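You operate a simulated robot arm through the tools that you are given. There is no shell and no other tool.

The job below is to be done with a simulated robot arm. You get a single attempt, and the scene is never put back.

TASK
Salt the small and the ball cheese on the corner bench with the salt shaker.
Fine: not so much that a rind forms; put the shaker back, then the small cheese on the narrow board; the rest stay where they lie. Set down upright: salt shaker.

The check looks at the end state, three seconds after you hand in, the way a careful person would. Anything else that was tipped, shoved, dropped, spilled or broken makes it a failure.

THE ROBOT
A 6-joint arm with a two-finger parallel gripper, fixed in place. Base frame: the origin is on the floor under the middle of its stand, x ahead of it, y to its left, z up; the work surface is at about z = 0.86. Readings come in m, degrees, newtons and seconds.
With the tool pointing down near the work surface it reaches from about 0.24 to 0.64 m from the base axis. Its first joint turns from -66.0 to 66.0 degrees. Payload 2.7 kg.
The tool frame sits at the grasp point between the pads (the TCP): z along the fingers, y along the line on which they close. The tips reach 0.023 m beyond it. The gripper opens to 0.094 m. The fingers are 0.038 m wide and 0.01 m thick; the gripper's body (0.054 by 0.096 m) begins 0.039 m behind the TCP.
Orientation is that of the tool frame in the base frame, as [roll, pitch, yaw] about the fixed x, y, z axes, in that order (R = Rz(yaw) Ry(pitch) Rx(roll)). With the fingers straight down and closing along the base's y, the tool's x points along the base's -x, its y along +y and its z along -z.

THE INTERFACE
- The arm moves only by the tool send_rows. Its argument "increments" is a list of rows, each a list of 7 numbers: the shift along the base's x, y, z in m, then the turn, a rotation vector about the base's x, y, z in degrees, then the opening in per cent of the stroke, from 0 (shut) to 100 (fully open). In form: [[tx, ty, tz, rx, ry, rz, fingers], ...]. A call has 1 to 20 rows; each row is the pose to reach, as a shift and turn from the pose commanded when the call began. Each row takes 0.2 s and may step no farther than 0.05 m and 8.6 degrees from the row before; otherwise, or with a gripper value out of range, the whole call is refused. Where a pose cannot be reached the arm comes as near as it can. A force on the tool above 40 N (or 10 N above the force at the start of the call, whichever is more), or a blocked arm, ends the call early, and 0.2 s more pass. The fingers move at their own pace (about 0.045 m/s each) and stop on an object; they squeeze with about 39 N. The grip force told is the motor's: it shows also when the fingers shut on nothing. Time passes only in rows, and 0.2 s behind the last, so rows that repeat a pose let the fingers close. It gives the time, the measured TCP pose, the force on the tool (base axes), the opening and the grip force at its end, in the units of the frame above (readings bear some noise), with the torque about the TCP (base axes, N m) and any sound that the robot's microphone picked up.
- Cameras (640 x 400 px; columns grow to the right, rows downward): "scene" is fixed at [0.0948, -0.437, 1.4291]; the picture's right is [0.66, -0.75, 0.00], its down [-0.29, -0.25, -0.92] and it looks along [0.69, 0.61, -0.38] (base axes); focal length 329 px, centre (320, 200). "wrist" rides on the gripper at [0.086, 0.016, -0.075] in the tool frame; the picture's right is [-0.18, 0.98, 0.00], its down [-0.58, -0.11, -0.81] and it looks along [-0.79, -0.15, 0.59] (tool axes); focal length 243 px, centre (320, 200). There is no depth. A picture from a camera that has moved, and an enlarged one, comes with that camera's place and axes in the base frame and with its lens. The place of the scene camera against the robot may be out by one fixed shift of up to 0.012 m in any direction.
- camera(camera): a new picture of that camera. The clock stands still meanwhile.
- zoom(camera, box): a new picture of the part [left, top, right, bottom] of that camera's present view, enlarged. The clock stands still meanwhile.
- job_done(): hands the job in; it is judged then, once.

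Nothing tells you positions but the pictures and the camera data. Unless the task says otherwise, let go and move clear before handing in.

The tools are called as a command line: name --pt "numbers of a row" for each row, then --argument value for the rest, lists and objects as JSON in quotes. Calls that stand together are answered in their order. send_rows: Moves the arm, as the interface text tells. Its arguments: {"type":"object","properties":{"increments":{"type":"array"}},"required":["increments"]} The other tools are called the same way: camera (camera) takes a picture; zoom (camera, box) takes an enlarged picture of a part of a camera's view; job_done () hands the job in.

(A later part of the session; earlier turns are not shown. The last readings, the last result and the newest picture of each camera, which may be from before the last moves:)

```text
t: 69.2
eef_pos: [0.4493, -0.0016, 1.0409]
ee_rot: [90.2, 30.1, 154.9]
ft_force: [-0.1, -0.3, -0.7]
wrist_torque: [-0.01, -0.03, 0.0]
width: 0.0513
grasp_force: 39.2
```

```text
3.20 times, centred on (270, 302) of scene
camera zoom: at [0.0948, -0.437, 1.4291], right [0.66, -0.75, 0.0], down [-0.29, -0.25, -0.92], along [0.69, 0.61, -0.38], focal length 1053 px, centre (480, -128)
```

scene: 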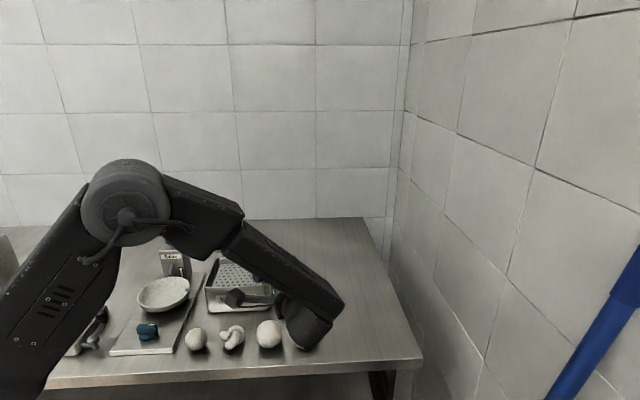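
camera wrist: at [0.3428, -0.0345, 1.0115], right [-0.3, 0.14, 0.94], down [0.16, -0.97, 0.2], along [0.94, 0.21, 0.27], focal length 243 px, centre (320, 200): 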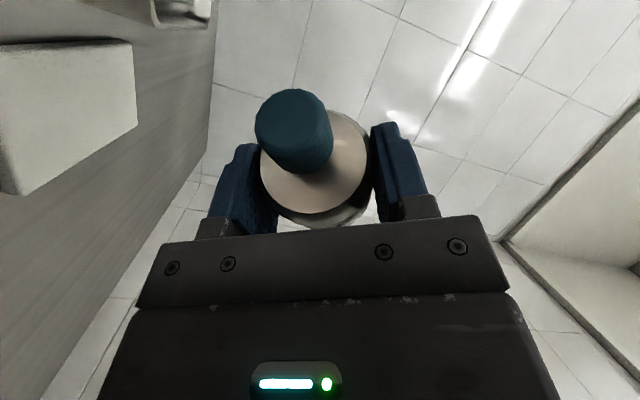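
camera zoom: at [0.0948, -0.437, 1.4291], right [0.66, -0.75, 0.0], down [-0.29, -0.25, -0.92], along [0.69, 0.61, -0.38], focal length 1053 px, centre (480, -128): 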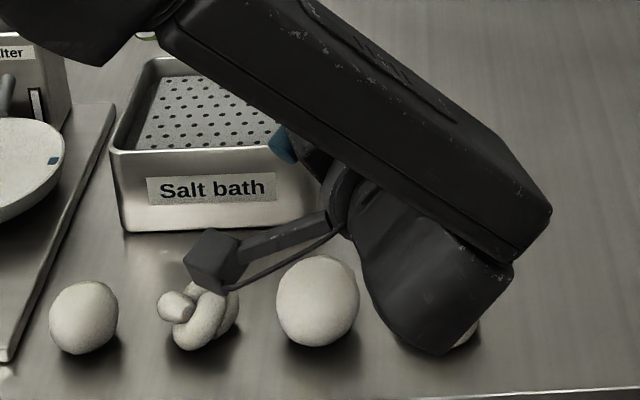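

Still no salt at 120° without shaking, and everything is clear. I'll continue to full inversion.

send_rows --pt "-0.002 0.0009 0 -3.17 -6.8 0 0" --pt "-0.0043 0.002 0 -6.34 -13.59 0 0" --pt "-0.007 0.0033 0 -9.51 -20.39 0 0" --pt "-0.01 0.0046 0 -12.68 -27.19 0 0" --pt "-0.0131 0.0061 0 -15.85 -33.99 0 0" --pt "-0.0165 0.0077 0 -19.02 -40.78 0 0" --pt "-0.02 0.0093 0 -22.19 -47.58 0 0" --pt "-0.0236 0.011 0 -25.36 -54.38 0 0"

camera --camera "wrist"

zoom --camera "scene" --box '[180, 240, 360, 365]'

```text
t: 71.0
eef_pos: [0.426, 0.0099, 1.0397]
ee_rot: [-65.1, 89.9, -0.2]
ft_force: [0.1, 0.8, -2.3]
wrist_torque: [-0.03, 0.02, 0.0]
width: 0.051
grasp_force: 38.8
```

```text
taken
camera wrist: at [0.3794, -0.0523, 0.9539], right [-0.89, 0.42, 0.18], down [-0.24, -0.78, 0.58], along [0.38, 0.47, 0.79], focal length 243 px, centre (320, 200)
```

wrist: 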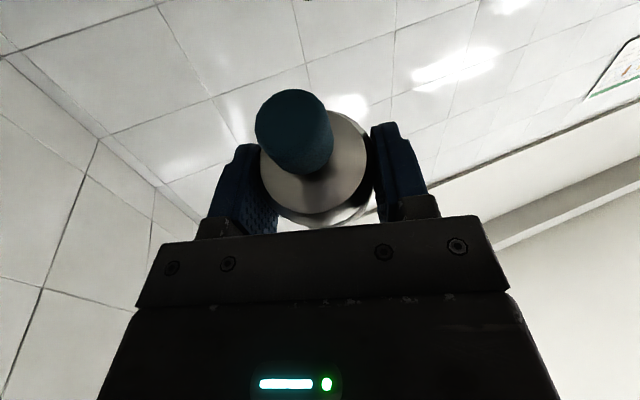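

```text
3.20 times, centred on (270, 302) of scene
camera zoom: at [0.0948, -0.437, 1.4291], right [0.66, -0.75, 0.0], down [-0.29, -0.25, -0.92], along [0.69, 0.61, -0.38], focal length 1053 px, centre (480, -128)
```

zoom: 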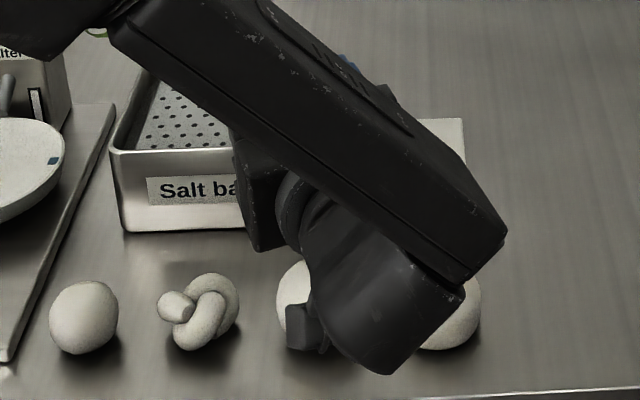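

The shaker is fully inverted over the ball with no passive flow that I can see. I'll lower by 3 cm and give two moderate vertical shakes.

send_rows --pt "0 0 -0.01 0 0 0 0" --pt "0 0 -0.02 0 0 0 0" --pt "0 0 -0.028 0 0 0 0" --pt "0 0 -0.028 0 0 0 0" --pt "0 0 0.002 0 0 0 0" --pt "0 0 -0.028 0 0 0 0" --pt "0 0 0.002 0 0 0 0" --pt "0 0 -0.028 0 0 0 0" --pt "0 0 -0.028 0 0 0 0"

camera --camera "wrist"

zoom --camera "scene" --box '[220, 290, 320, 360]'

```text
t: 73.0
eef_pos: [0.4247, 0.0103, 1.0103]
ee_rot: [38.7, 89.9, 103.8]
ft_force: [-0.4, 0.6, -1.9]
wrist_torque: [-0.01, 0.0, -0.03]
width: 0.0509
grasp_force: 39.2
```

```text
taken
camera wrist: at [0.3782, -0.0509, 0.9238], right [-0.89, 0.42, 0.18], down [-0.24, -0.78, 0.58], along [0.39, 0.47, 0.79], focal length 243 px, centre (320, 200)
```

wrist: 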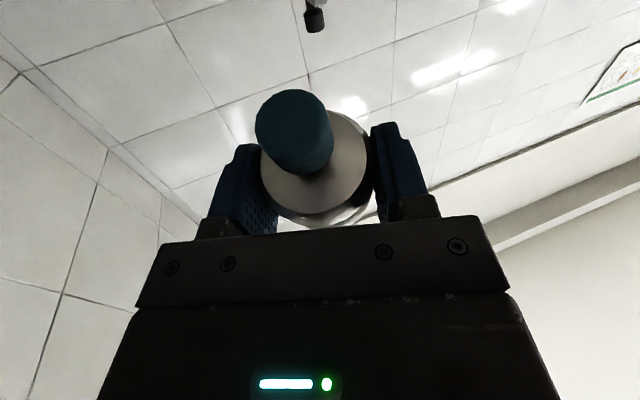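

```text
5.71 times, centred on (270, 325) of scene
camera zoom: at [0.0948, -0.437, 1.4291], right [0.66, -0.75, 0.0], down [-0.29, -0.25, -0.92], along [0.69, 0.61, -0.38], focal length 1880 px, centre (606, -514)
```

zoom: 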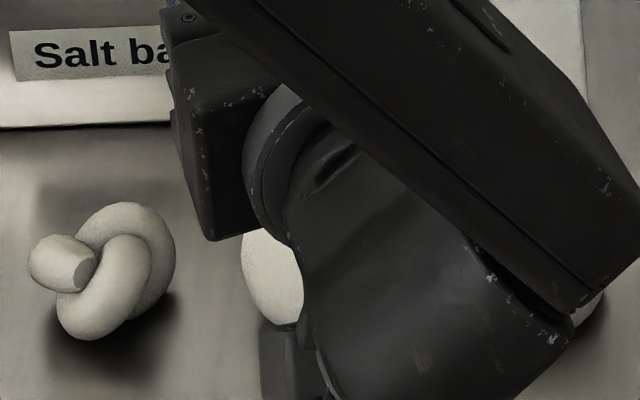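

The arm blocks the ball from the scene camera here. The wrist view shows a wall sign at upper right, so I'll zoom on that for a possible hint.

zoom --camera "wrist" --box '[570, 20, 640, 115]'

zoom --camera "wrist" --box '[220, 70, 400, 230]'

```text
4.21 times, centred on (605, 68) of wrist
camera zoom: at [0.3782, -0.0509, 0.9238], right [-0.89, 0.42, 0.18], down [-0.24, -0.78, 0.58], along [0.39, 0.47, 0.79], focal length 1022 px, centre (-880, 758)
```

zoom: 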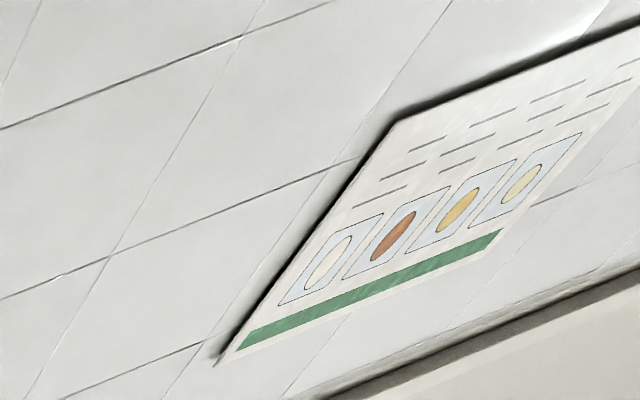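

```text
2.50 times, centred on (310, 150) of wrist
camera zoom: at [0.3782, -0.0509, 0.9238], right [-0.89, 0.42, 0.18], down [-0.24, -0.78, 0.58], along [0.39, 0.47, 0.79], focal length 606 px, centre (345, 325)
```

zoom: 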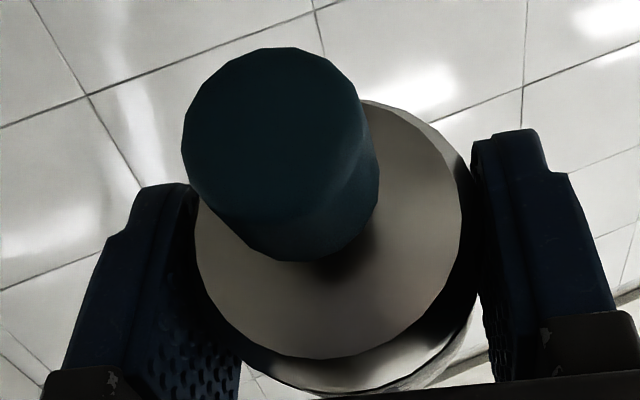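

Those are only wall charts, and the cap shows no holes either. I'll raise the shaker straight up so the scene camera can see the ball and tell whether the inverted shake delivered anything.

send_rows --pt "0 0 0.004 0 0 0 0" --pt "0 0 0.014 0 0 0 0" --pt "0 0 0.029 0 0 0 0" --pt "0 0 0.047 0 0 0 0" --pt "0 0 0.065 0 0 0 0" --pt "0 0 0.083 0 0 0 0" --pt "0 0 0.101 0 0 0 0" --pt "0 0 0.119 0 0 0 0" --pt "0 0 0.133 0 0 0 0" --pt "0 0 0.14 0 0 0 0"

zoom --camera "scene" --box '[180, 240, 360, 365]'

zoom --camera "scene" --box '[240, 305, 330, 360]'

```text
t: 75.2
eef_pos: [0.4261, 0.01, 1.1512]
ee_rot: [-111.8, 90.0, -46.8]
ft_force: [0.3, -0.9, -0.5]
wrist_torque: [-0.01, -0.01, 0.0]
width: 0.0513
grasp_force: 39.1
```

```text
3.20 times, centred on (270, 302) of scene
camera zoom: at [0.0948, -0.437, 1.4291], right [0.66, -0.75, 0.0], down [-0.29, -0.25, -0.92], along [0.69, 0.61, -0.38], focal length 1053 px, centre (480, -128)
```

zoom: 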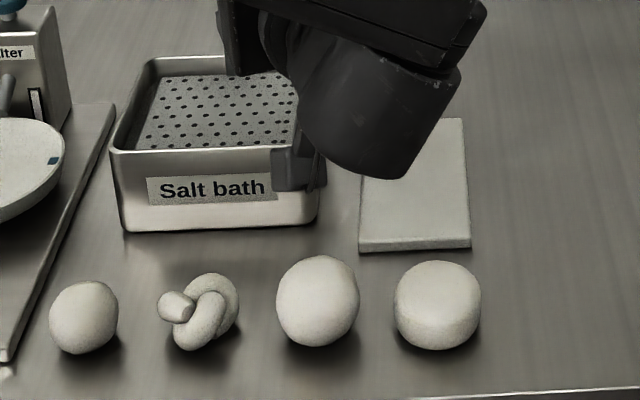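

```text
7.11 times, centred on (285, 332) of scene
camera zoom: at [0.0948, -0.437, 1.4291], right [0.66, -0.75, 0.0], down [-0.29, -0.25, -0.92], along [0.69, 0.61, -0.38], focal length 2339 px, centre (569, -742)
```

zoom: 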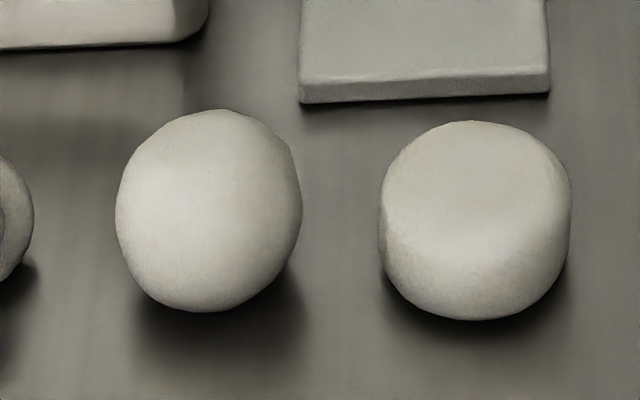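

The ball shows no salt after the gentle inverted shakes. I'll go back down and shake harder while inverted: four strokes of about 4.8 cm, then rise and look again.

send_rows --pt "0 0 -0.01 0 0 0 0" --pt "0 0 -0.03 0 0 0 0" --pt "0 0 -0.055 0 0 0 0" --pt "0 0 -0.08 0 0 0 0" --pt "0 0 -0.105 0 0 0 0" --pt "0 0 -0.125 0 0 0 0" --pt "0 0 -0.138 0 0 0 0" --pt "0 0 -0.138 0 0 0 0" --pt "0 0 -0.09 0 0 0 0" --pt "0 0 -0.138 0 0 0 0" --pt "0 0 -0.09 0 0 0 0" --pt "0 0 -0.138 0 0 0 0" --pt "0 0 -0.09 0 0 0 0" --pt "0 0 -0.138 0 0 0 0" --pt "0 0 -0.09 0 0 0 0" --pt "0 0 -0.138 0 0 0 0" --pt "0 0 -0.11 0 0 0 0" --pt "0 0 -0.075 0 0 0 0" --pt "0 0 -0.035 0 0 0 0" --pt "0 0 0 0 0 0 0"

zoom --camera "scene" --box '[180, 240, 360, 365]'

zoom --camera "scene" --box '[240, 305, 330, 360]'

```text
t: 79.4
eef_pos: [0.4265, 0.0076, 1.1509]
ee_rot: [71.6, 89.9, 136.5]
ft_force: [-0.7, 0.1, -1.1]
wrist_torque: [-0.02, -0.03, 0.04]
width: 0.0511
grasp_force: 39.0
```

```text
3.20 times, centred on (270, 302) of scene
camera zoom: at [0.0948, -0.437, 1.4291], right [0.66, -0.75, 0.0], down [-0.29, -0.25, -0.92], along [0.69, 0.61, -0.38], focal length 1053 px, centre (480, -128)
```

zoom: 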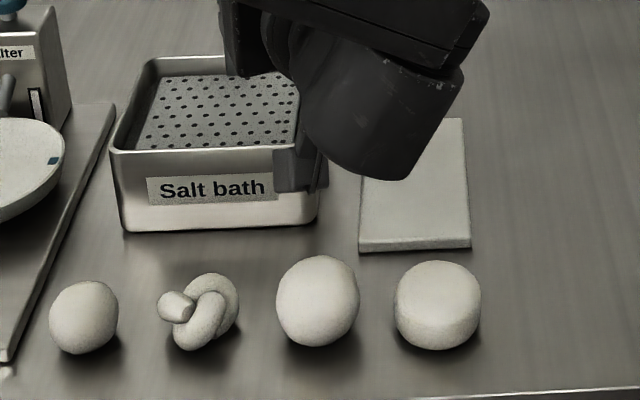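

```text
7.11 times, centred on (285, 332) of scene
camera zoom: at [0.0948, -0.437, 1.4291], right [0.66, -0.75, 0.0], down [-0.29, -0.25, -0.92], along [0.69, 0.61, -0.38], focal length 2339 px, centre (569, -742)
```

zoom: 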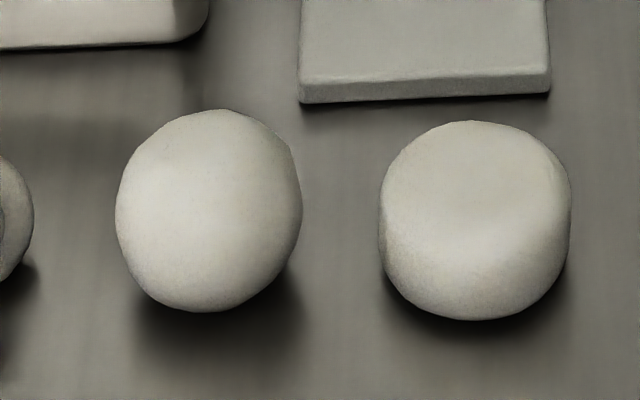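

I can't tell for sure, so I'll zoom with exactly the same boxes I used earlier to compare the surface.

zoom --camera "scene" --box '[252, 316, 286, 337]'

zoom --camera "scene" --box '[290, 316, 324, 337]'

zoom --camera "scene" --box '[250, 330, 290, 355]'

```text
16.00 times, centred on (269, 326) of scene
camera zoom: at [0.0948, -0.437, 1.4291], right [0.66, -0.75, 0.0], down [-0.29, -0.25, -0.92], along [0.69, 0.61, -0.38], focal length 5263 px, centre (1136, -1824)
```

zoom: 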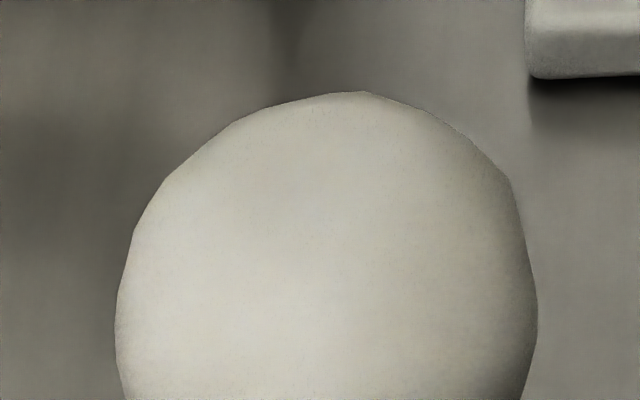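

```text
16.00 times, centred on (307, 326) of scene
camera zoom: at [0.0948, -0.437, 1.4291], right [0.66, -0.75, 0.0], down [-0.29, -0.25, -0.92], along [0.69, 0.61, -0.38], focal length 5263 px, centre (528, -1824)
```

zoom: 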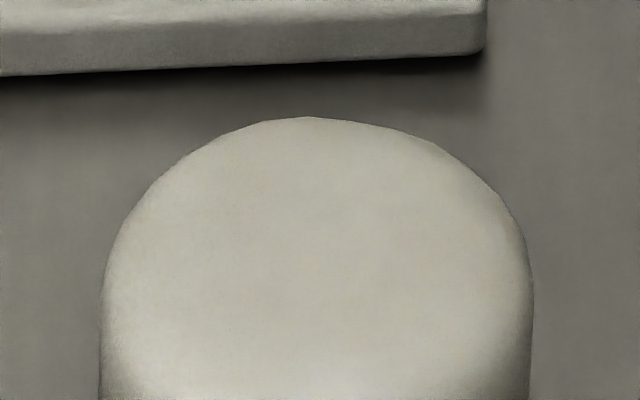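

```text
16.00 times, centred on (270, 342) of scene
camera zoom: at [0.0948, -0.437, 1.4291], right [0.66, -0.75, 0.0], down [-0.29, -0.25, -0.92], along [0.69, 0.61, -0.38], focal length 5263 px, centre (1120, -2080)
```

zoom: 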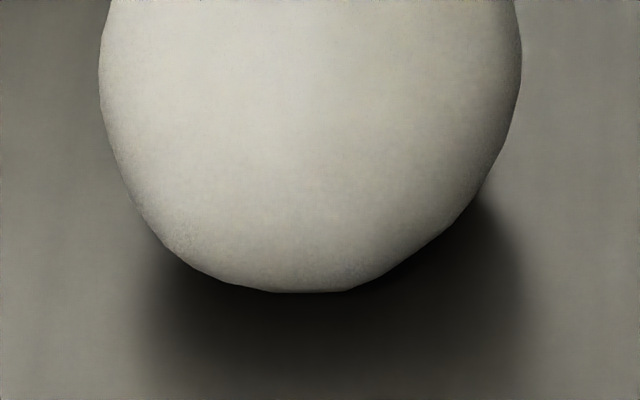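

The ball may look very slightly whiter than before, but that's marginal. I'll repeat the same inverted shake once more and compare the same views to see if the change grows.

send_rows --pt "0 0 -0.01 0 0 0 0" --pt "0 0 -0.03 0 0 0 0" --pt "0 0 -0.055 0 0 0 0" --pt "0 0 -0.08 0 0 0 0" --pt "0 0 -0.105 0 0 0 0" --pt "0 0 -0.125 0 0 0 0" --pt "0 0 -0.138 0 0 0 0" --pt "0 0 -0.138 0 0 0 0" --pt "0 0 -0.09 0 0 0 0" --pt "0 0 -0.138 0 0 0 0" --pt "0 0 -0.09 0 0 0 0" --pt "0 0 -0.138 0 0 0 0" --pt "0 0 -0.09 0 0 0 0" --pt "0 0 -0.138 0 0 0 0" --pt "0 0 -0.09 0 0 0 0" --pt "0 0 -0.138 0 0 0 0" --pt "0 0 -0.11 0 0 0 0" --pt "0 0 -0.075 0 0 0 0" --pt "0 0 -0.035 0 0 0 0" --pt "0 0 0 0 0 0 0"

zoom --camera "scene" --box '[240, 305, 330, 360]'

zoom --camera "scene" --box '[252, 316, 286, 337]'

```text
t: 83.6
eef_pos: [0.426, 0.0117, 1.1528]
ee_rot: [75.5, 89.9, 140.5]
ft_force: [-0.3, -0.4, -2.8]
wrist_torque: [-0.03, 0.01, -0.01]
width: 0.051
grasp_force: 39.0
```

```text
7.11 times, centred on (285, 332) of scene
camera zoom: at [0.0948, -0.437, 1.4291], right [0.66, -0.75, 0.0], down [-0.29, -0.25, -0.92], along [0.69, 0.61, -0.38], focal length 2339 px, centre (569, -742)
```

zoom: 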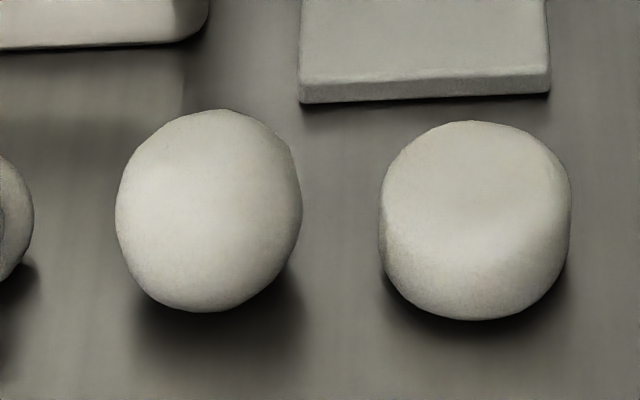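

```text
16.00 times, centred on (269, 326) of scene
camera zoom: at [0.0948, -0.437, 1.4291], right [0.66, -0.75, 0.0], down [-0.29, -0.25, -0.92], along [0.69, 0.61, -0.38], focal length 5263 px, centre (1136, -1824)
```

zoom: 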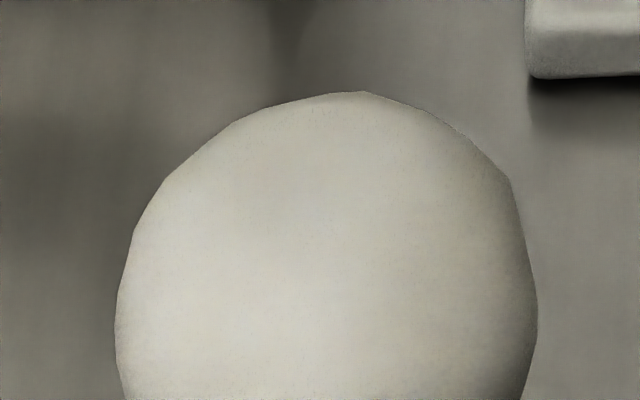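

I'll compare all four cheeses side by side to see if the ball is now noticeably whiter than the untouched ones.

zoom --camera "scene" --box '[180, 305, 330, 365]'

zoom --camera "scene" --box '[215, 312, 295, 357]'

```text
4.27 times, centred on (255, 335) of scene
camera zoom: at [0.0948, -0.437, 1.4291], right [0.66, -0.75, 0.0], down [-0.29, -0.25, -0.92], along [0.69, 0.61, -0.38], focal length 1403 px, centre (597, -376)
```

zoom: 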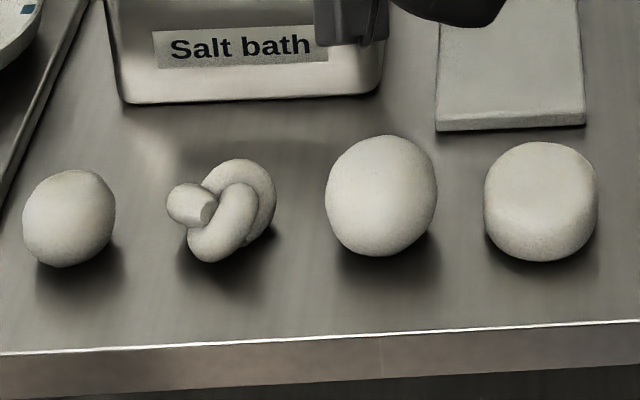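

```text
8.00 times, centred on (255, 334) of scene
camera zoom: at [0.0948, -0.437, 1.4291], right [0.66, -0.75, 0.0], down [-0.29, -0.25, -0.92], along [0.69, 0.61, -0.38], focal length 2631 px, centre (840, -876)
```

zoom: 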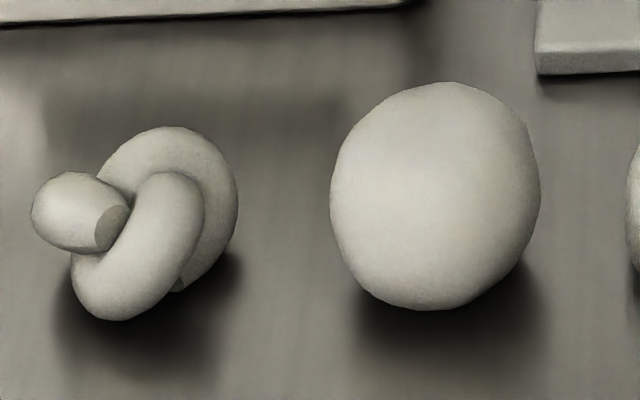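

The ball does look slightly whiter and less yellow than the other three, which wasn't so at the start, so the inverted shake is working at a low rate. I'll give six more strokes and compare again.

send_rows --pt "0 0 -0.03 0 0 0 0" --pt "0 0 -0.075 0 0 0 0" --pt "0 0 -0.12 0 0 0 0" --pt "0 0 -0.138 0 0 0 0" --pt "0 0 -0.09 0 0 0 0" --pt "0 0 -0.138 0 0 0 0" --pt "0 0 -0.09 0 0 0 0" --pt "0 0 -0.138 0 0 0 0" --pt "0 0 -0.09 0 0 0 0" --pt "0 0 -0.138 0 0 0 0" --pt "0 0 -0.09 0 0 0 0" --pt "0 0 -0.138 0 0 0 0" --pt "0 0 -0.09 0 0 0 0" --pt "0 0 -0.138 0 0 0 0" --pt "0 0 -0.09 0 0 0 0" --pt "0 0 -0.138 0 0 0 0" --pt "0 0 -0.11 0 0 0 0" --pt "0 0 -0.075 0 0 0 0" --pt "0 0 -0.035 0 0 0 0" --pt "0 0 0 0 0 0 0"

zoom --camera "scene" --box '[180, 305, 330, 365]'

zoom --camera "scene" --box '[240, 305, 330, 360]'

```text
t: 87.8
eef_pos: [0.4267, 0.0112, 1.1503]
ee_rot: [76.6, 89.9, 141.5]
ft_force: [-1.0, 0.7, -1.3]
wrist_torque: [0.01, 0.0, -0.01]
width: 0.051
grasp_force: 38.5
```

```text
4.27 times, centred on (255, 335) of scene
camera zoom: at [0.0948, -0.437, 1.4291], right [0.66, -0.75, 0.0], down [-0.29, -0.25, -0.92], along [0.69, 0.61, -0.38], focal length 1403 px, centre (597, -376)
```

zoom: 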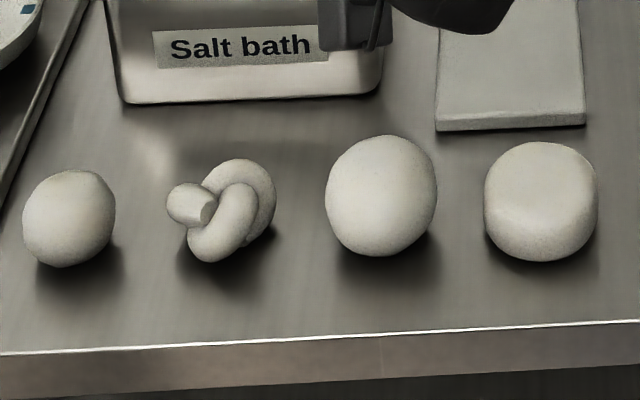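

```text
7.11 times, centred on (285, 332) of scene
camera zoom: at [0.0948, -0.437, 1.4291], right [0.66, -0.75, 0.0], down [-0.29, -0.25, -0.92], along [0.69, 0.61, -0.38], focal length 2339 px, centre (569, -742)
```

zoom: 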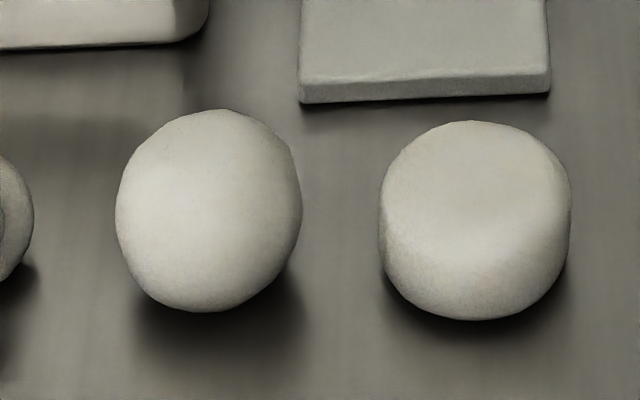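

The ball now looks a bit more neutral white than the wheel beside it. I'll take the same tight zooms as before on both for a direct comparison.

zoom --camera "scene" --box '[252, 316, 286, 337]'

zoom --camera "scene" --box '[290, 316, 324, 337]'

zoom --camera "scene" --box '[180, 320, 214, 341]'

```text
16.00 times, centred on (269, 326) of scene
camera zoom: at [0.0948, -0.437, 1.4291], right [0.66, -0.75, 0.0], down [-0.29, -0.25, -0.92], along [0.69, 0.61, -0.38], focal length 5263 px, centre (1136, -1824)
```

zoom: 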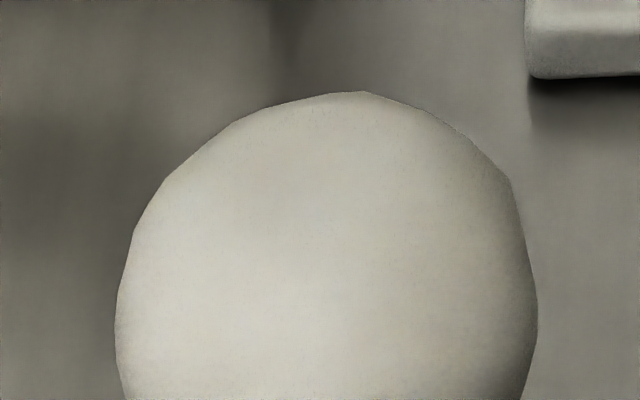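

```text
16.00 times, centred on (307, 326) of scene
camera zoom: at [0.0948, -0.437, 1.4291], right [0.66, -0.75, 0.0], down [-0.29, -0.25, -0.92], along [0.69, 0.61, -0.38], focal length 5263 px, centre (528, -1824)
```

zoom: 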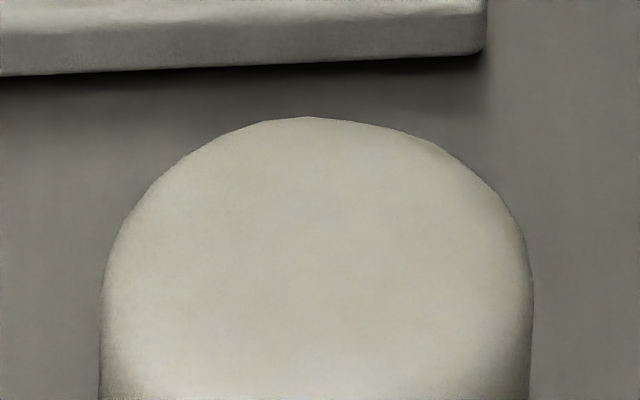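

```text
16.00 times, centred on (197, 330) of scene
camera zoom: at [0.0948, -0.437, 1.4291], right [0.66, -0.75, 0.0], down [-0.29, -0.25, -0.92], along [0.69, 0.61, -0.38], focal length 5263 px, centre (2288, -1888)
```

zoom: 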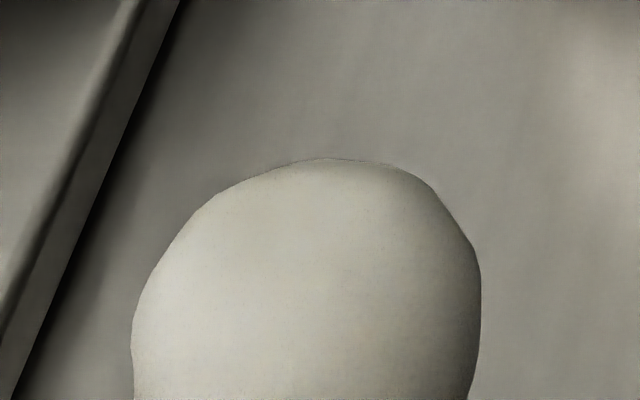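

The change is still faint. I'll give another six strokes and look again, watching that the surface doesn't turn to a crust.

send_rows --pt "0 0 -0.03 0 0 0 0" --pt "0 0 -0.075 0 0 0 0" --pt "0 0 -0.12 0 0 0 0" --pt "0 0 -0.138 0 0 0 0" --pt "0 0 -0.09 0 0 0 0" --pt "0 0 -0.138 0 0 0 0" --pt "0 0 -0.09 0 0 0 0" --pt "0 0 -0.138 0 0 0 0" --pt "0 0 -0.09 0 0 0 0" --pt "0 0 -0.138 0 0 0 0" --pt "0 0 -0.09 0 0 0 0" --pt "0 0 -0.138 0 0 0 0" --pt "0 0 -0.09 0 0 0 0" --pt "0 0 -0.138 0 0 0 0" --pt "0 0 -0.09 0 0 0 0" --pt "0 0 -0.138 0 0 0 0" --pt "0 0 -0.11 0 0 0 0" --pt "0 0 -0.075 0 0 0 0" --pt "0 0 -0.035 0 0 0 0" --pt "0 0 0 0 0 0 0"

zoom --camera "scene" --box '[240, 305, 330, 360]'

zoom --camera "scene" --box '[252, 316, 286, 337]'

zoom --camera "scene" --box '[180, 240, 360, 365]'

```text
t: 92.0
eef_pos: [0.426, 0.0098, 1.1525]
ee_rot: [77.5, 89.9, 142.3]
ft_force: [-0.5, 0.1, -1.8]
wrist_torque: [0.02, -0.01, 0.02]
width: 0.0514
grasp_force: 39.1
```

```text
7.11 times, centred on (285, 332) of scene
camera zoom: at [0.0948, -0.437, 1.4291], right [0.66, -0.75, 0.0], down [-0.29, -0.25, -0.92], along [0.69, 0.61, -0.38], focal length 2339 px, centre (569, -742)
```

zoom: 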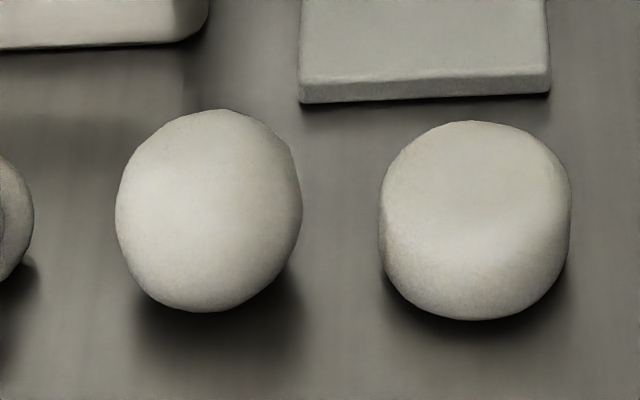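

```text
16.00 times, centred on (269, 326) of scene
camera zoom: at [0.0948, -0.437, 1.4291], right [0.66, -0.75, 0.0], down [-0.29, -0.25, -0.92], along [0.69, 0.61, -0.38], focal length 5263 px, centre (1136, -1824)
```

zoom: 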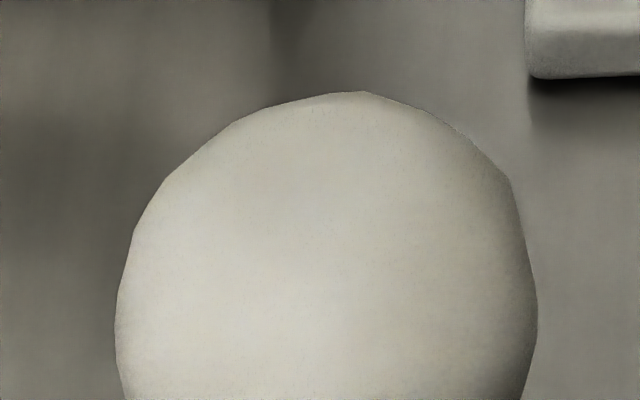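

```text
3.20 times, centred on (270, 302) of scene
camera zoom: at [0.0948, -0.437, 1.4291], right [0.66, -0.75, 0.0], down [-0.29, -0.25, -0.92], along [0.69, 0.61, -0.38], focal length 1053 px, centre (480, -128)
```

zoom: 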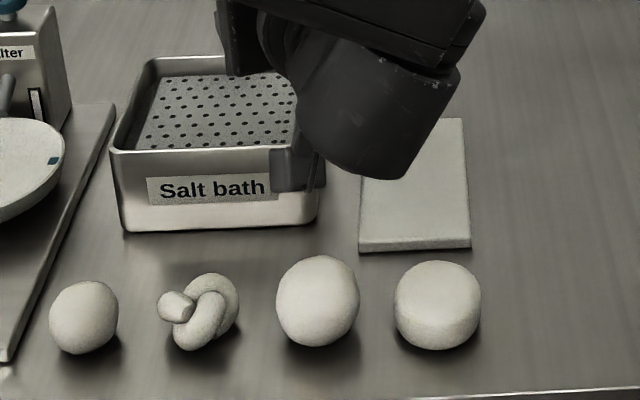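

I can't confirm any real change; the tint seems to vary from picture to picture. I'll make one tight view with parts of the ball and a neighbour together, so they share the same tint.

zoom --camera "scene" --box '[272, 322, 304, 342]'

zoom --camera "scene" --box '[232, 322, 264, 342]'

zoom --camera "scene" --box '[240, 340, 300, 372]'

```text
16.00 times, centred on (288, 332) of scene
camera zoom: at [0.0948, -0.437, 1.4291], right [0.66, -0.75, 0.0], down [-0.29, -0.25, -0.92], along [0.69, 0.61, -0.38], focal length 5263 px, centre (832, -1912)
```

zoom: 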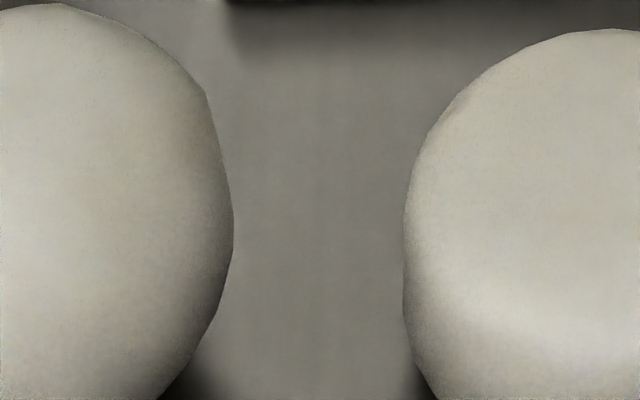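

```text
16.00 times, centred on (248, 332) of scene
camera zoom: at [0.0948, -0.437, 1.4291], right [0.66, -0.75, 0.0], down [-0.29, -0.25, -0.92], along [0.69, 0.61, -0.38], focal length 5263 px, centre (1472, -1912)
```

zoom: 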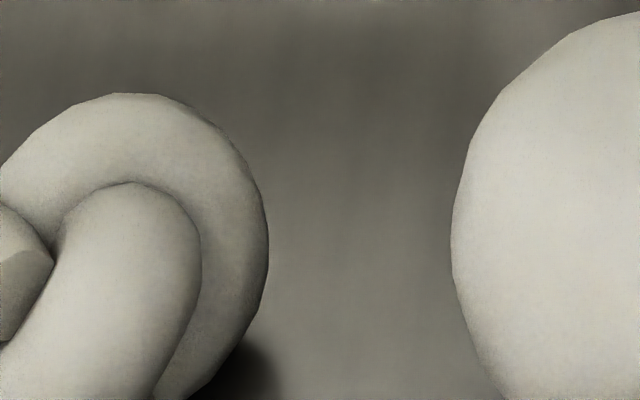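

```text
10.67 times, centred on (270, 356) of scene
camera zoom: at [0.0948, -0.437, 1.4291], right [0.66, -0.75, 0.0], down [-0.29, -0.25, -0.92], along [0.69, 0.61, -0.38], focal length 3509 px, centre (853, -1464)
```

zoom: 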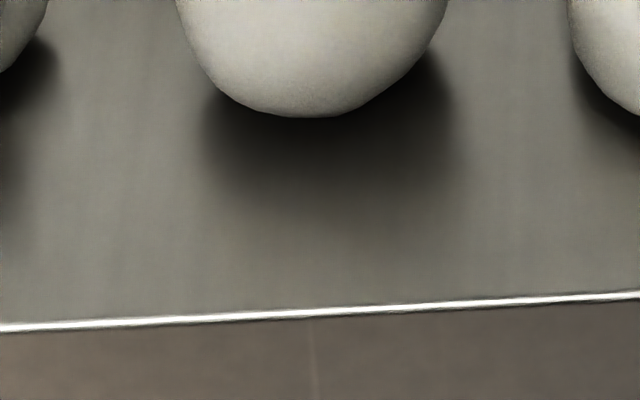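

There's no convincing salt on the ball and no grains on the bench. The shaker is still about 25° short of fully upside-down, so I'll tip it to a true 180°, keeping the wrist camera above the ball, and try again.

send_rows --pt "-0.001 -0.003 0 4.53 -2.11 0 0" --pt "-0.003 -0.006 0 11.33 -5.28 0 0" --pt "-0.005 -0.01 0 18.13 -8.45 0 0" --pt "-0.0057 -0.0128 0 22.66 -10.57 0 0" --pt "-0.0057 -0.0128 -0.02 22.66 -10.57 0 0" --pt "-0.0057 -0.0128 -0.045 22.66 -10.57 0 0" --pt "-0.0057 -0.0128 -0.065 22.66 -10.57 0 0" --pt "-0.0057 -0.0128 -0.075 22.66 -10.57 0 0" --pt "-0.0057 -0.0128 -0.075 22.66 -10.57 0 0"

camera --camera "wrist"

zoom --camera "scene" --box '[180, 200, 360, 365]'

```text
t: 94.0
eef_pos: [0.4193, -0.0028, 1.0768]
ee_rot: [0.1, 64.9, 65.1]
ft_force: [-0.5, -0.7, -1.8]
wrist_torque: [-0.01, 0.01, 0.01]
width: 0.0512
grasp_force: 38.6
```

```text
taken
camera wrist: at [0.3915, -0.0247, 0.9683], right [-0.92, 0.35, 0.17], down [-0.32, -0.93, 0.18], along [0.22, 0.12, 0.97], focal length 243 px, centre (320, 200)
```

wrist: 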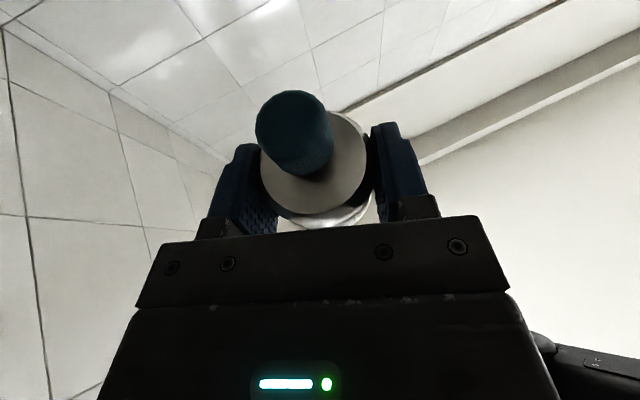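

```text
2.42 times, centred on (270, 282) of scene
camera zoom: at [0.0948, -0.437, 1.4291], right [0.66, -0.75, 0.0], down [-0.29, -0.25, -0.92], along [0.69, 0.61, -0.38], focal length 797 px, centre (441, 0)
```

zoom: 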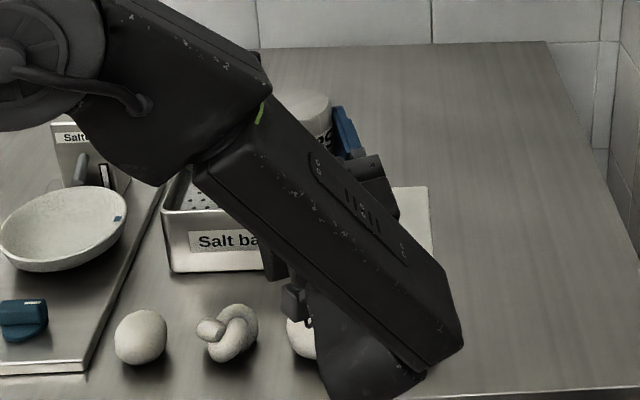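

The shaker is now exactly upside-down above the ball. I'll make four strong vertical strokes, then rise to look.

send_rows --pt "0 0 0.048 0 0 0 0" --pt "0 0 0 0 0 0 0" --pt "0 0 0.048 0 0 0 0" --pt "0 0 0 0 0 0 0" --pt "0 0 0.048 0 0 0 0" --pt "0 0 0 0 0 0 0" --pt "0 0 0.048 0 0 0 0" --pt "0 0 0 0 0 0 0" --pt "0 0 0.03 0 0 0 0" --pt "0 0 0.07 0 0 0 0" --pt "0 0 0.11 0 0 0 0" --pt "0 0 0.14 0 0 0 0"

camera --camera "scene"

zoom --camera "scene" --box '[240, 305, 330, 360]'

```text
t: 96.6
eef_pos: [0.4191, -0.0035, 1.216]
ee_rot: [0.1, 64.9, 65.1]
ft_force: [-0.5, 0.0, -1.7]
wrist_torque: [-0.02, -0.05, -0.02]
width: 0.0513
grasp_force: 39.1
```

```text
taken
```

scene: 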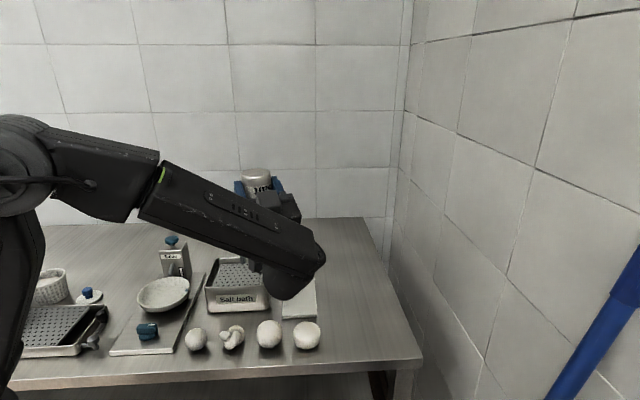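

```text
7.11 times, centred on (285, 332) of scene
camera zoom: at [0.0948, -0.437, 1.4291], right [0.66, -0.75, 0.0], down [-0.29, -0.25, -0.92], along [0.69, 0.61, -0.38], focal length 2339 px, centre (569, -742)
```

zoom: 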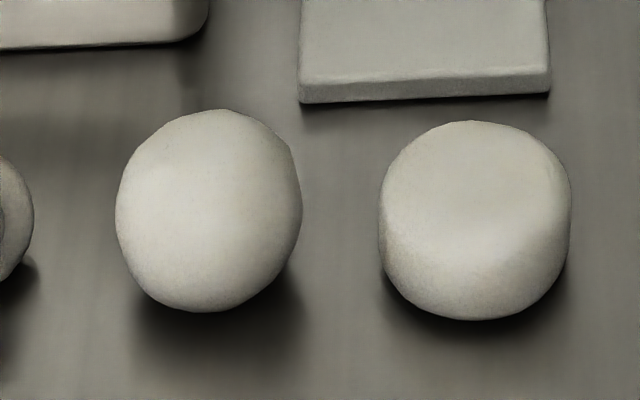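

I need a fairer comparison, so I'll take one frame spanning the small cheese, the knot and the ball together.

zoom --camera "scene" --box '[184, 316, 288, 356]'

zoom --camera "scene" --box '[184, 316, 326, 356]'

```text
6.15 times, centred on (236, 336) of scene
camera zoom: at [0.0948, -0.437, 1.4291], right [0.66, -0.75, 0.0], down [-0.29, -0.25, -0.92], along [0.69, 0.61, -0.38], focal length 2024 px, centre (837, -637)
```

zoom: 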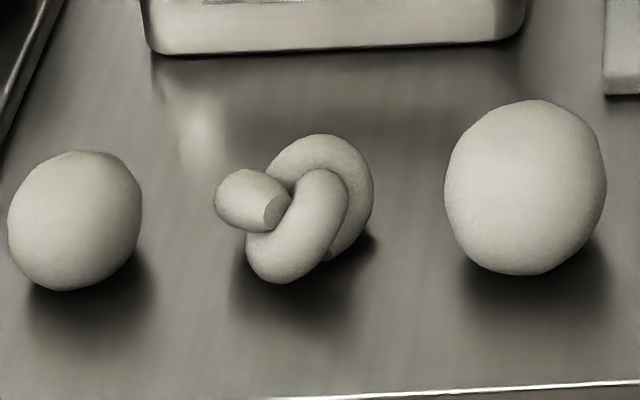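

```text
4.51 times, centred on (255, 336) of scene
camera zoom: at [0.0948, -0.437, 1.4291], right [0.66, -0.75, 0.0], down [-0.29, -0.25, -0.92], along [0.69, 0.61, -0.38], focal length 1482 px, centre (613, -413)
```

zoom: 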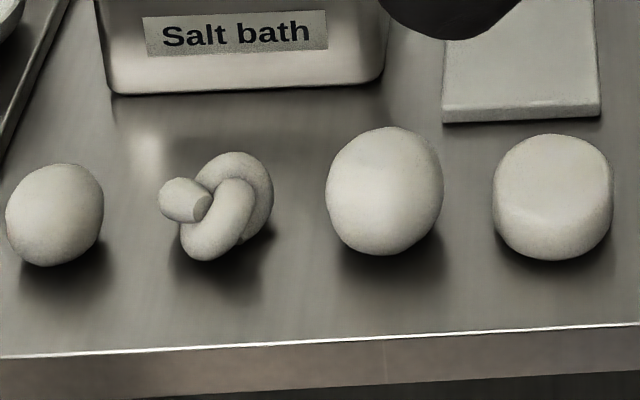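

There may be a slight whitening on the ball, but I need a closer look. I'll roll the shaker back upright over the ball, so that the wrist camera looks straight down and can inspect the top up close.

send_rows --pt "0.001 0.003 0 -4.53 2.11 0 0" --pt "0.003 0.006 0 -11.33 5.28 0 0" --pt "0.005 0.01 0 -18.13 8.45 0 0" --pt "0.0057 0.0128 0 -22.66 10.57 0 0"

send_rows --pt "0.003 -0.0014 0 2.54 5.44 0 0" --pt "0.0067 -0.0031 0 5.92 12.69 0 0" --pt "0.0102 -0.0048 0 9.3 19.94 0 0" --pt "0.0136 -0.0064 0 12.68 27.19 0 0" --pt "0.0167 -0.0078 0 16.06 34.44 0 0" --pt "0.0195 -0.0091 0 19.44 41.69 0 0" --pt "0.0219 -0.0102 0 22.82 48.94 0 0" --pt "0.0239 -0.0112 0 26.2 56.19 0 0" --pt "0.0255 -0.0119 0 29.58 63.44 0 0" --pt "0.0266 -0.0124 0 32.96 70.69 0 0" --pt "0.0272 -0.0127 0 36.34 77.94 0 0" --pt "0.0272 -0.0127 0 38.03 81.57 0 0"

send_rows --pt "0 0 0 2.54 5.44 0 0" --pt "0 0 0 5.92 12.69 0 0" --pt "0 0 0 9.3 19.94 0 0" --pt "0 0 0 12.68 27.19 0 0" --pt "0 0 0 16.06 34.44 0 0" --pt "0 0 0 19.44 41.69 0 0" --pt "0 0 0 22.82 48.94 0 0" --pt "0 0 0 26.2 56.19 0 0" --pt "0 0 0 29.58 63.44 0 0" --pt "0 0 0 32.96 70.69 0 0" --pt "0 0 0 36.34 77.94 0 0" --pt "0 0 0 38.03 81.57 0 0"

send_rows --pt "0 0 0 -4.53 2.11 0 0" --pt "0 0 0 -11.33 5.28 0 0" --pt "0 0 0 -18.13 8.45 0 0" --pt "0 0 0 -22.66 10.57 0 0"

camera --camera "wrist"

camera --camera "scene"

```text
t: 97.6
eef_pos: [0.4262, 0.0097, 1.2159]
ee_rot: [135.7, 89.8, -159.5]
ft_force: [-0.3, 0.7, -1.3]
wrist_torque: [0.01, -0.01, 0.0]
width: 0.0508
grasp_force: 38.9
```

```text
t: 100.2
eef_pos: [0.4533, -0.0033, 1.2158]
ee_rot: [90.1, -0.1, 154.9]
ft_force: [0.2, -0.4, -1.7]
wrist_torque: [-0.05, 0.02, 0.0]
width: 0.0509
grasp_force: 39.0
```

```text
t: 102.8
eef_pos: [0.4535, -0.0031, 1.2172]
ee_rot: [-105.9, -89.9, -9.3]
ft_force: [-0.2, -0.5, -2.3]
wrist_torque: [-0.01, 0.0, 0.0]
width: 0.0511
grasp_force: 38.8
```

```text
t: 103.8
eef_pos: [0.4534, -0.0036, 1.2182]
ee_rot: [-179.7, -64.9, 64.7]
ft_force: [0.3, 0.8, -1.8]
wrist_torque: [0.02, -0.02, -0.01]
width: 0.0509
grasp_force: 39.3
```

```text
taken
camera wrist: at [0.4551, -0.0389, 1.3277], right [0.86, -0.49, -0.17], down [-0.51, -0.84, -0.18], along [-0.05, 0.24, -0.97], focal length 243 px, centre (320, 200)
```

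wrist: 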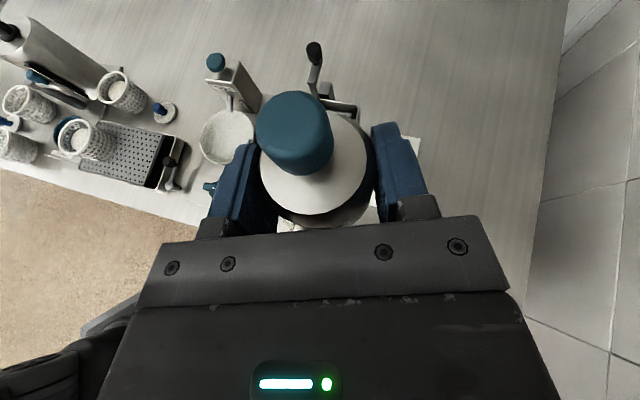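

```text
taken
```

scene: 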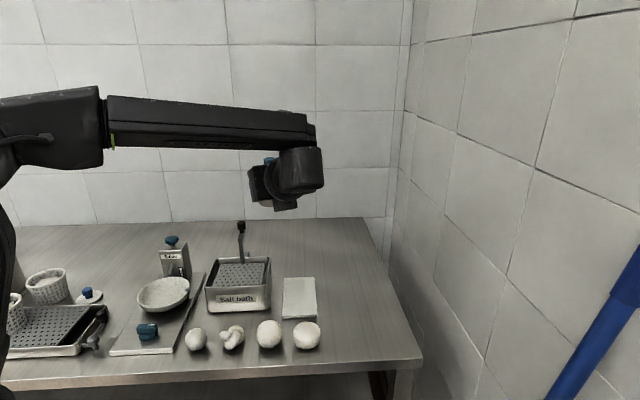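

I've rolled back upright and nothing has spilled. I haven't yet tried side-to-side shaking, which is how a dredger or sifter is used. I'll lower the shaker upright to about 3 cm over the ball and shake it sideways.

send_rows --pt "-0.004 0 -0.01 0 0 0 0" --pt "-0.009 0 -0.03 0 0 0 0" --pt "-0.014 0 -0.055 0 0 0 0" --pt "-0.019 0 -0.08 0 0 0 0" --pt "-0.024 0 -0.105 0 0 0 0" --pt "-0.028 0 -0.13 0 0 0 0" --pt "-0.031 0 -0.155 0 0 0 0" --pt "-0.033 0 -0.18 0 0 0 0" --pt "-0.033 0 -0.203 0 0 0 0" --pt "-0.033 0 -0.219 0 0 0 0" --pt "-0.033 0 -0.228 0 0 0 0" --pt "-0.033 0 -0.228 0 0 0 0"

zoom --camera "scene" --box '[180, 240, 360, 365]'

camera --camera "wrist"

```text
t: 106.4
eef_pos: [0.4207, -0.0019, 0.9889]
ee_rot: [-179.8, -64.9, 65.0]
ft_force: [-0.5, 0.3, -0.9]
wrist_torque: [-0.06, 0.03, -0.01]
width: 0.0512
grasp_force: 39.2
```

```text
3.20 times, centred on (270, 302) of scene
camera zoom: at [0.0948, -0.437, 1.4291], right [0.66, -0.75, 0.0], down [-0.29, -0.25, -0.92], along [0.69, 0.61, -0.38], focal length 1053 px, centre (480, -128)
```

zoom: 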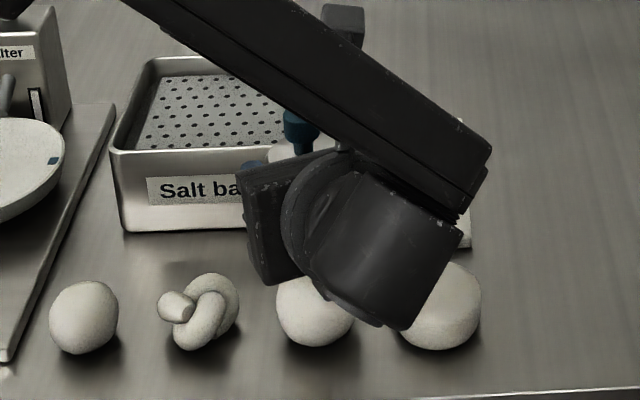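

```text
taken
camera wrist: at [0.4227, -0.0389, 1.0993], right [0.86, -0.49, -0.17], down [-0.51, -0.84, -0.18], along [-0.05, 0.24, -0.97], focal length 243 px, centre (320, 200)
```

wrist: 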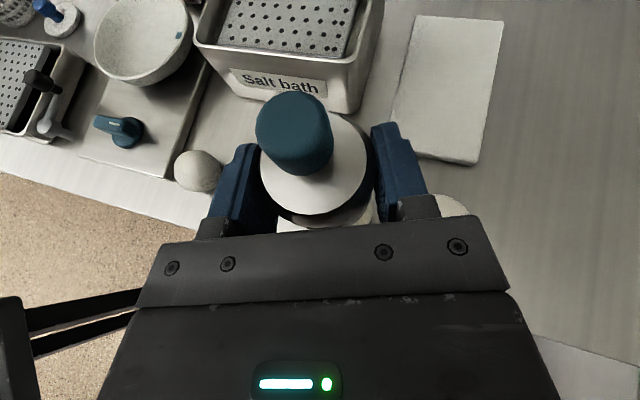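

Positioned about 3 cm over the ball, I'll do a few sideways strokes of ±2 cm, ending centred.

send_rows --pt "0.018 -0.0085 0 0 0 0 0" --pt "-0.018 0.0085 0 0 0 0 0" --pt "0.018 -0.0085 0 0 0 0 0" --pt "-0.018 0.0085 0 0 0 0 0" --pt "0.018 -0.0085 0 0 0 0 0" --pt "-0.018 0.0085 0 0 0 0 0" --pt "0 0 0 0 0 0 0" --pt "0 0 0.048 0 0 0 0" --pt "0 0 0 0 0 0 0" --pt "0 0 0.048 0 0 0 0" --pt "0 0 0 0 0 0 0" --pt "0 0 0.048 0 0 0 0" --pt "0 0 0.09 0 0 0 0" --pt "0 0 0.13 0 0 0 0" --pt "0 0 0.16 0 0 0 0"

zoom --camera "scene" --box '[240, 305, 330, 360]'

zoom --camera "scene" --box '[184, 316, 326, 356]'

```text
t: 109.6
eef_pos: [0.4201, -0.0027, 1.1494]
ee_rot: [-179.6, -64.9, 64.7]
ft_force: [0.6, 0.9, -1.1]
wrist_torque: [0.0, -0.03, -0.01]
width: 0.0512
grasp_force: 38.8
```

```text
7.11 times, centred on (285, 332) of scene
camera zoom: at [0.0948, -0.437, 1.4291], right [0.66, -0.75, 0.0], down [-0.29, -0.25, -0.92], along [0.69, 0.61, -0.38], focal length 2339 px, centre (569, -742)
```

zoom: 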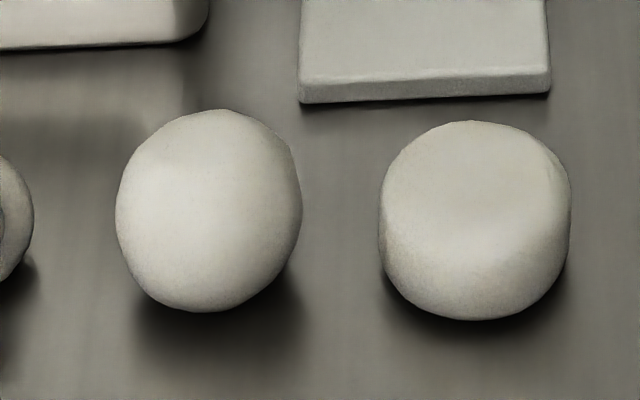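

```text
4.51 times, centred on (255, 336) of scene
camera zoom: at [0.0948, -0.437, 1.4291], right [0.66, -0.75, 0.0], down [-0.29, -0.25, -0.92], along [0.69, 0.61, -0.38], focal length 1482 px, centre (613, -413)
```

zoom: 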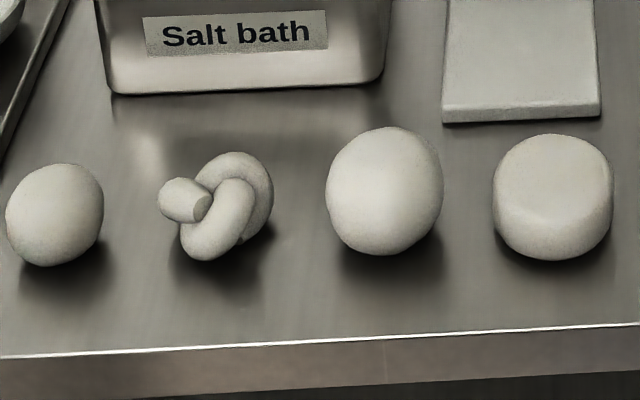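

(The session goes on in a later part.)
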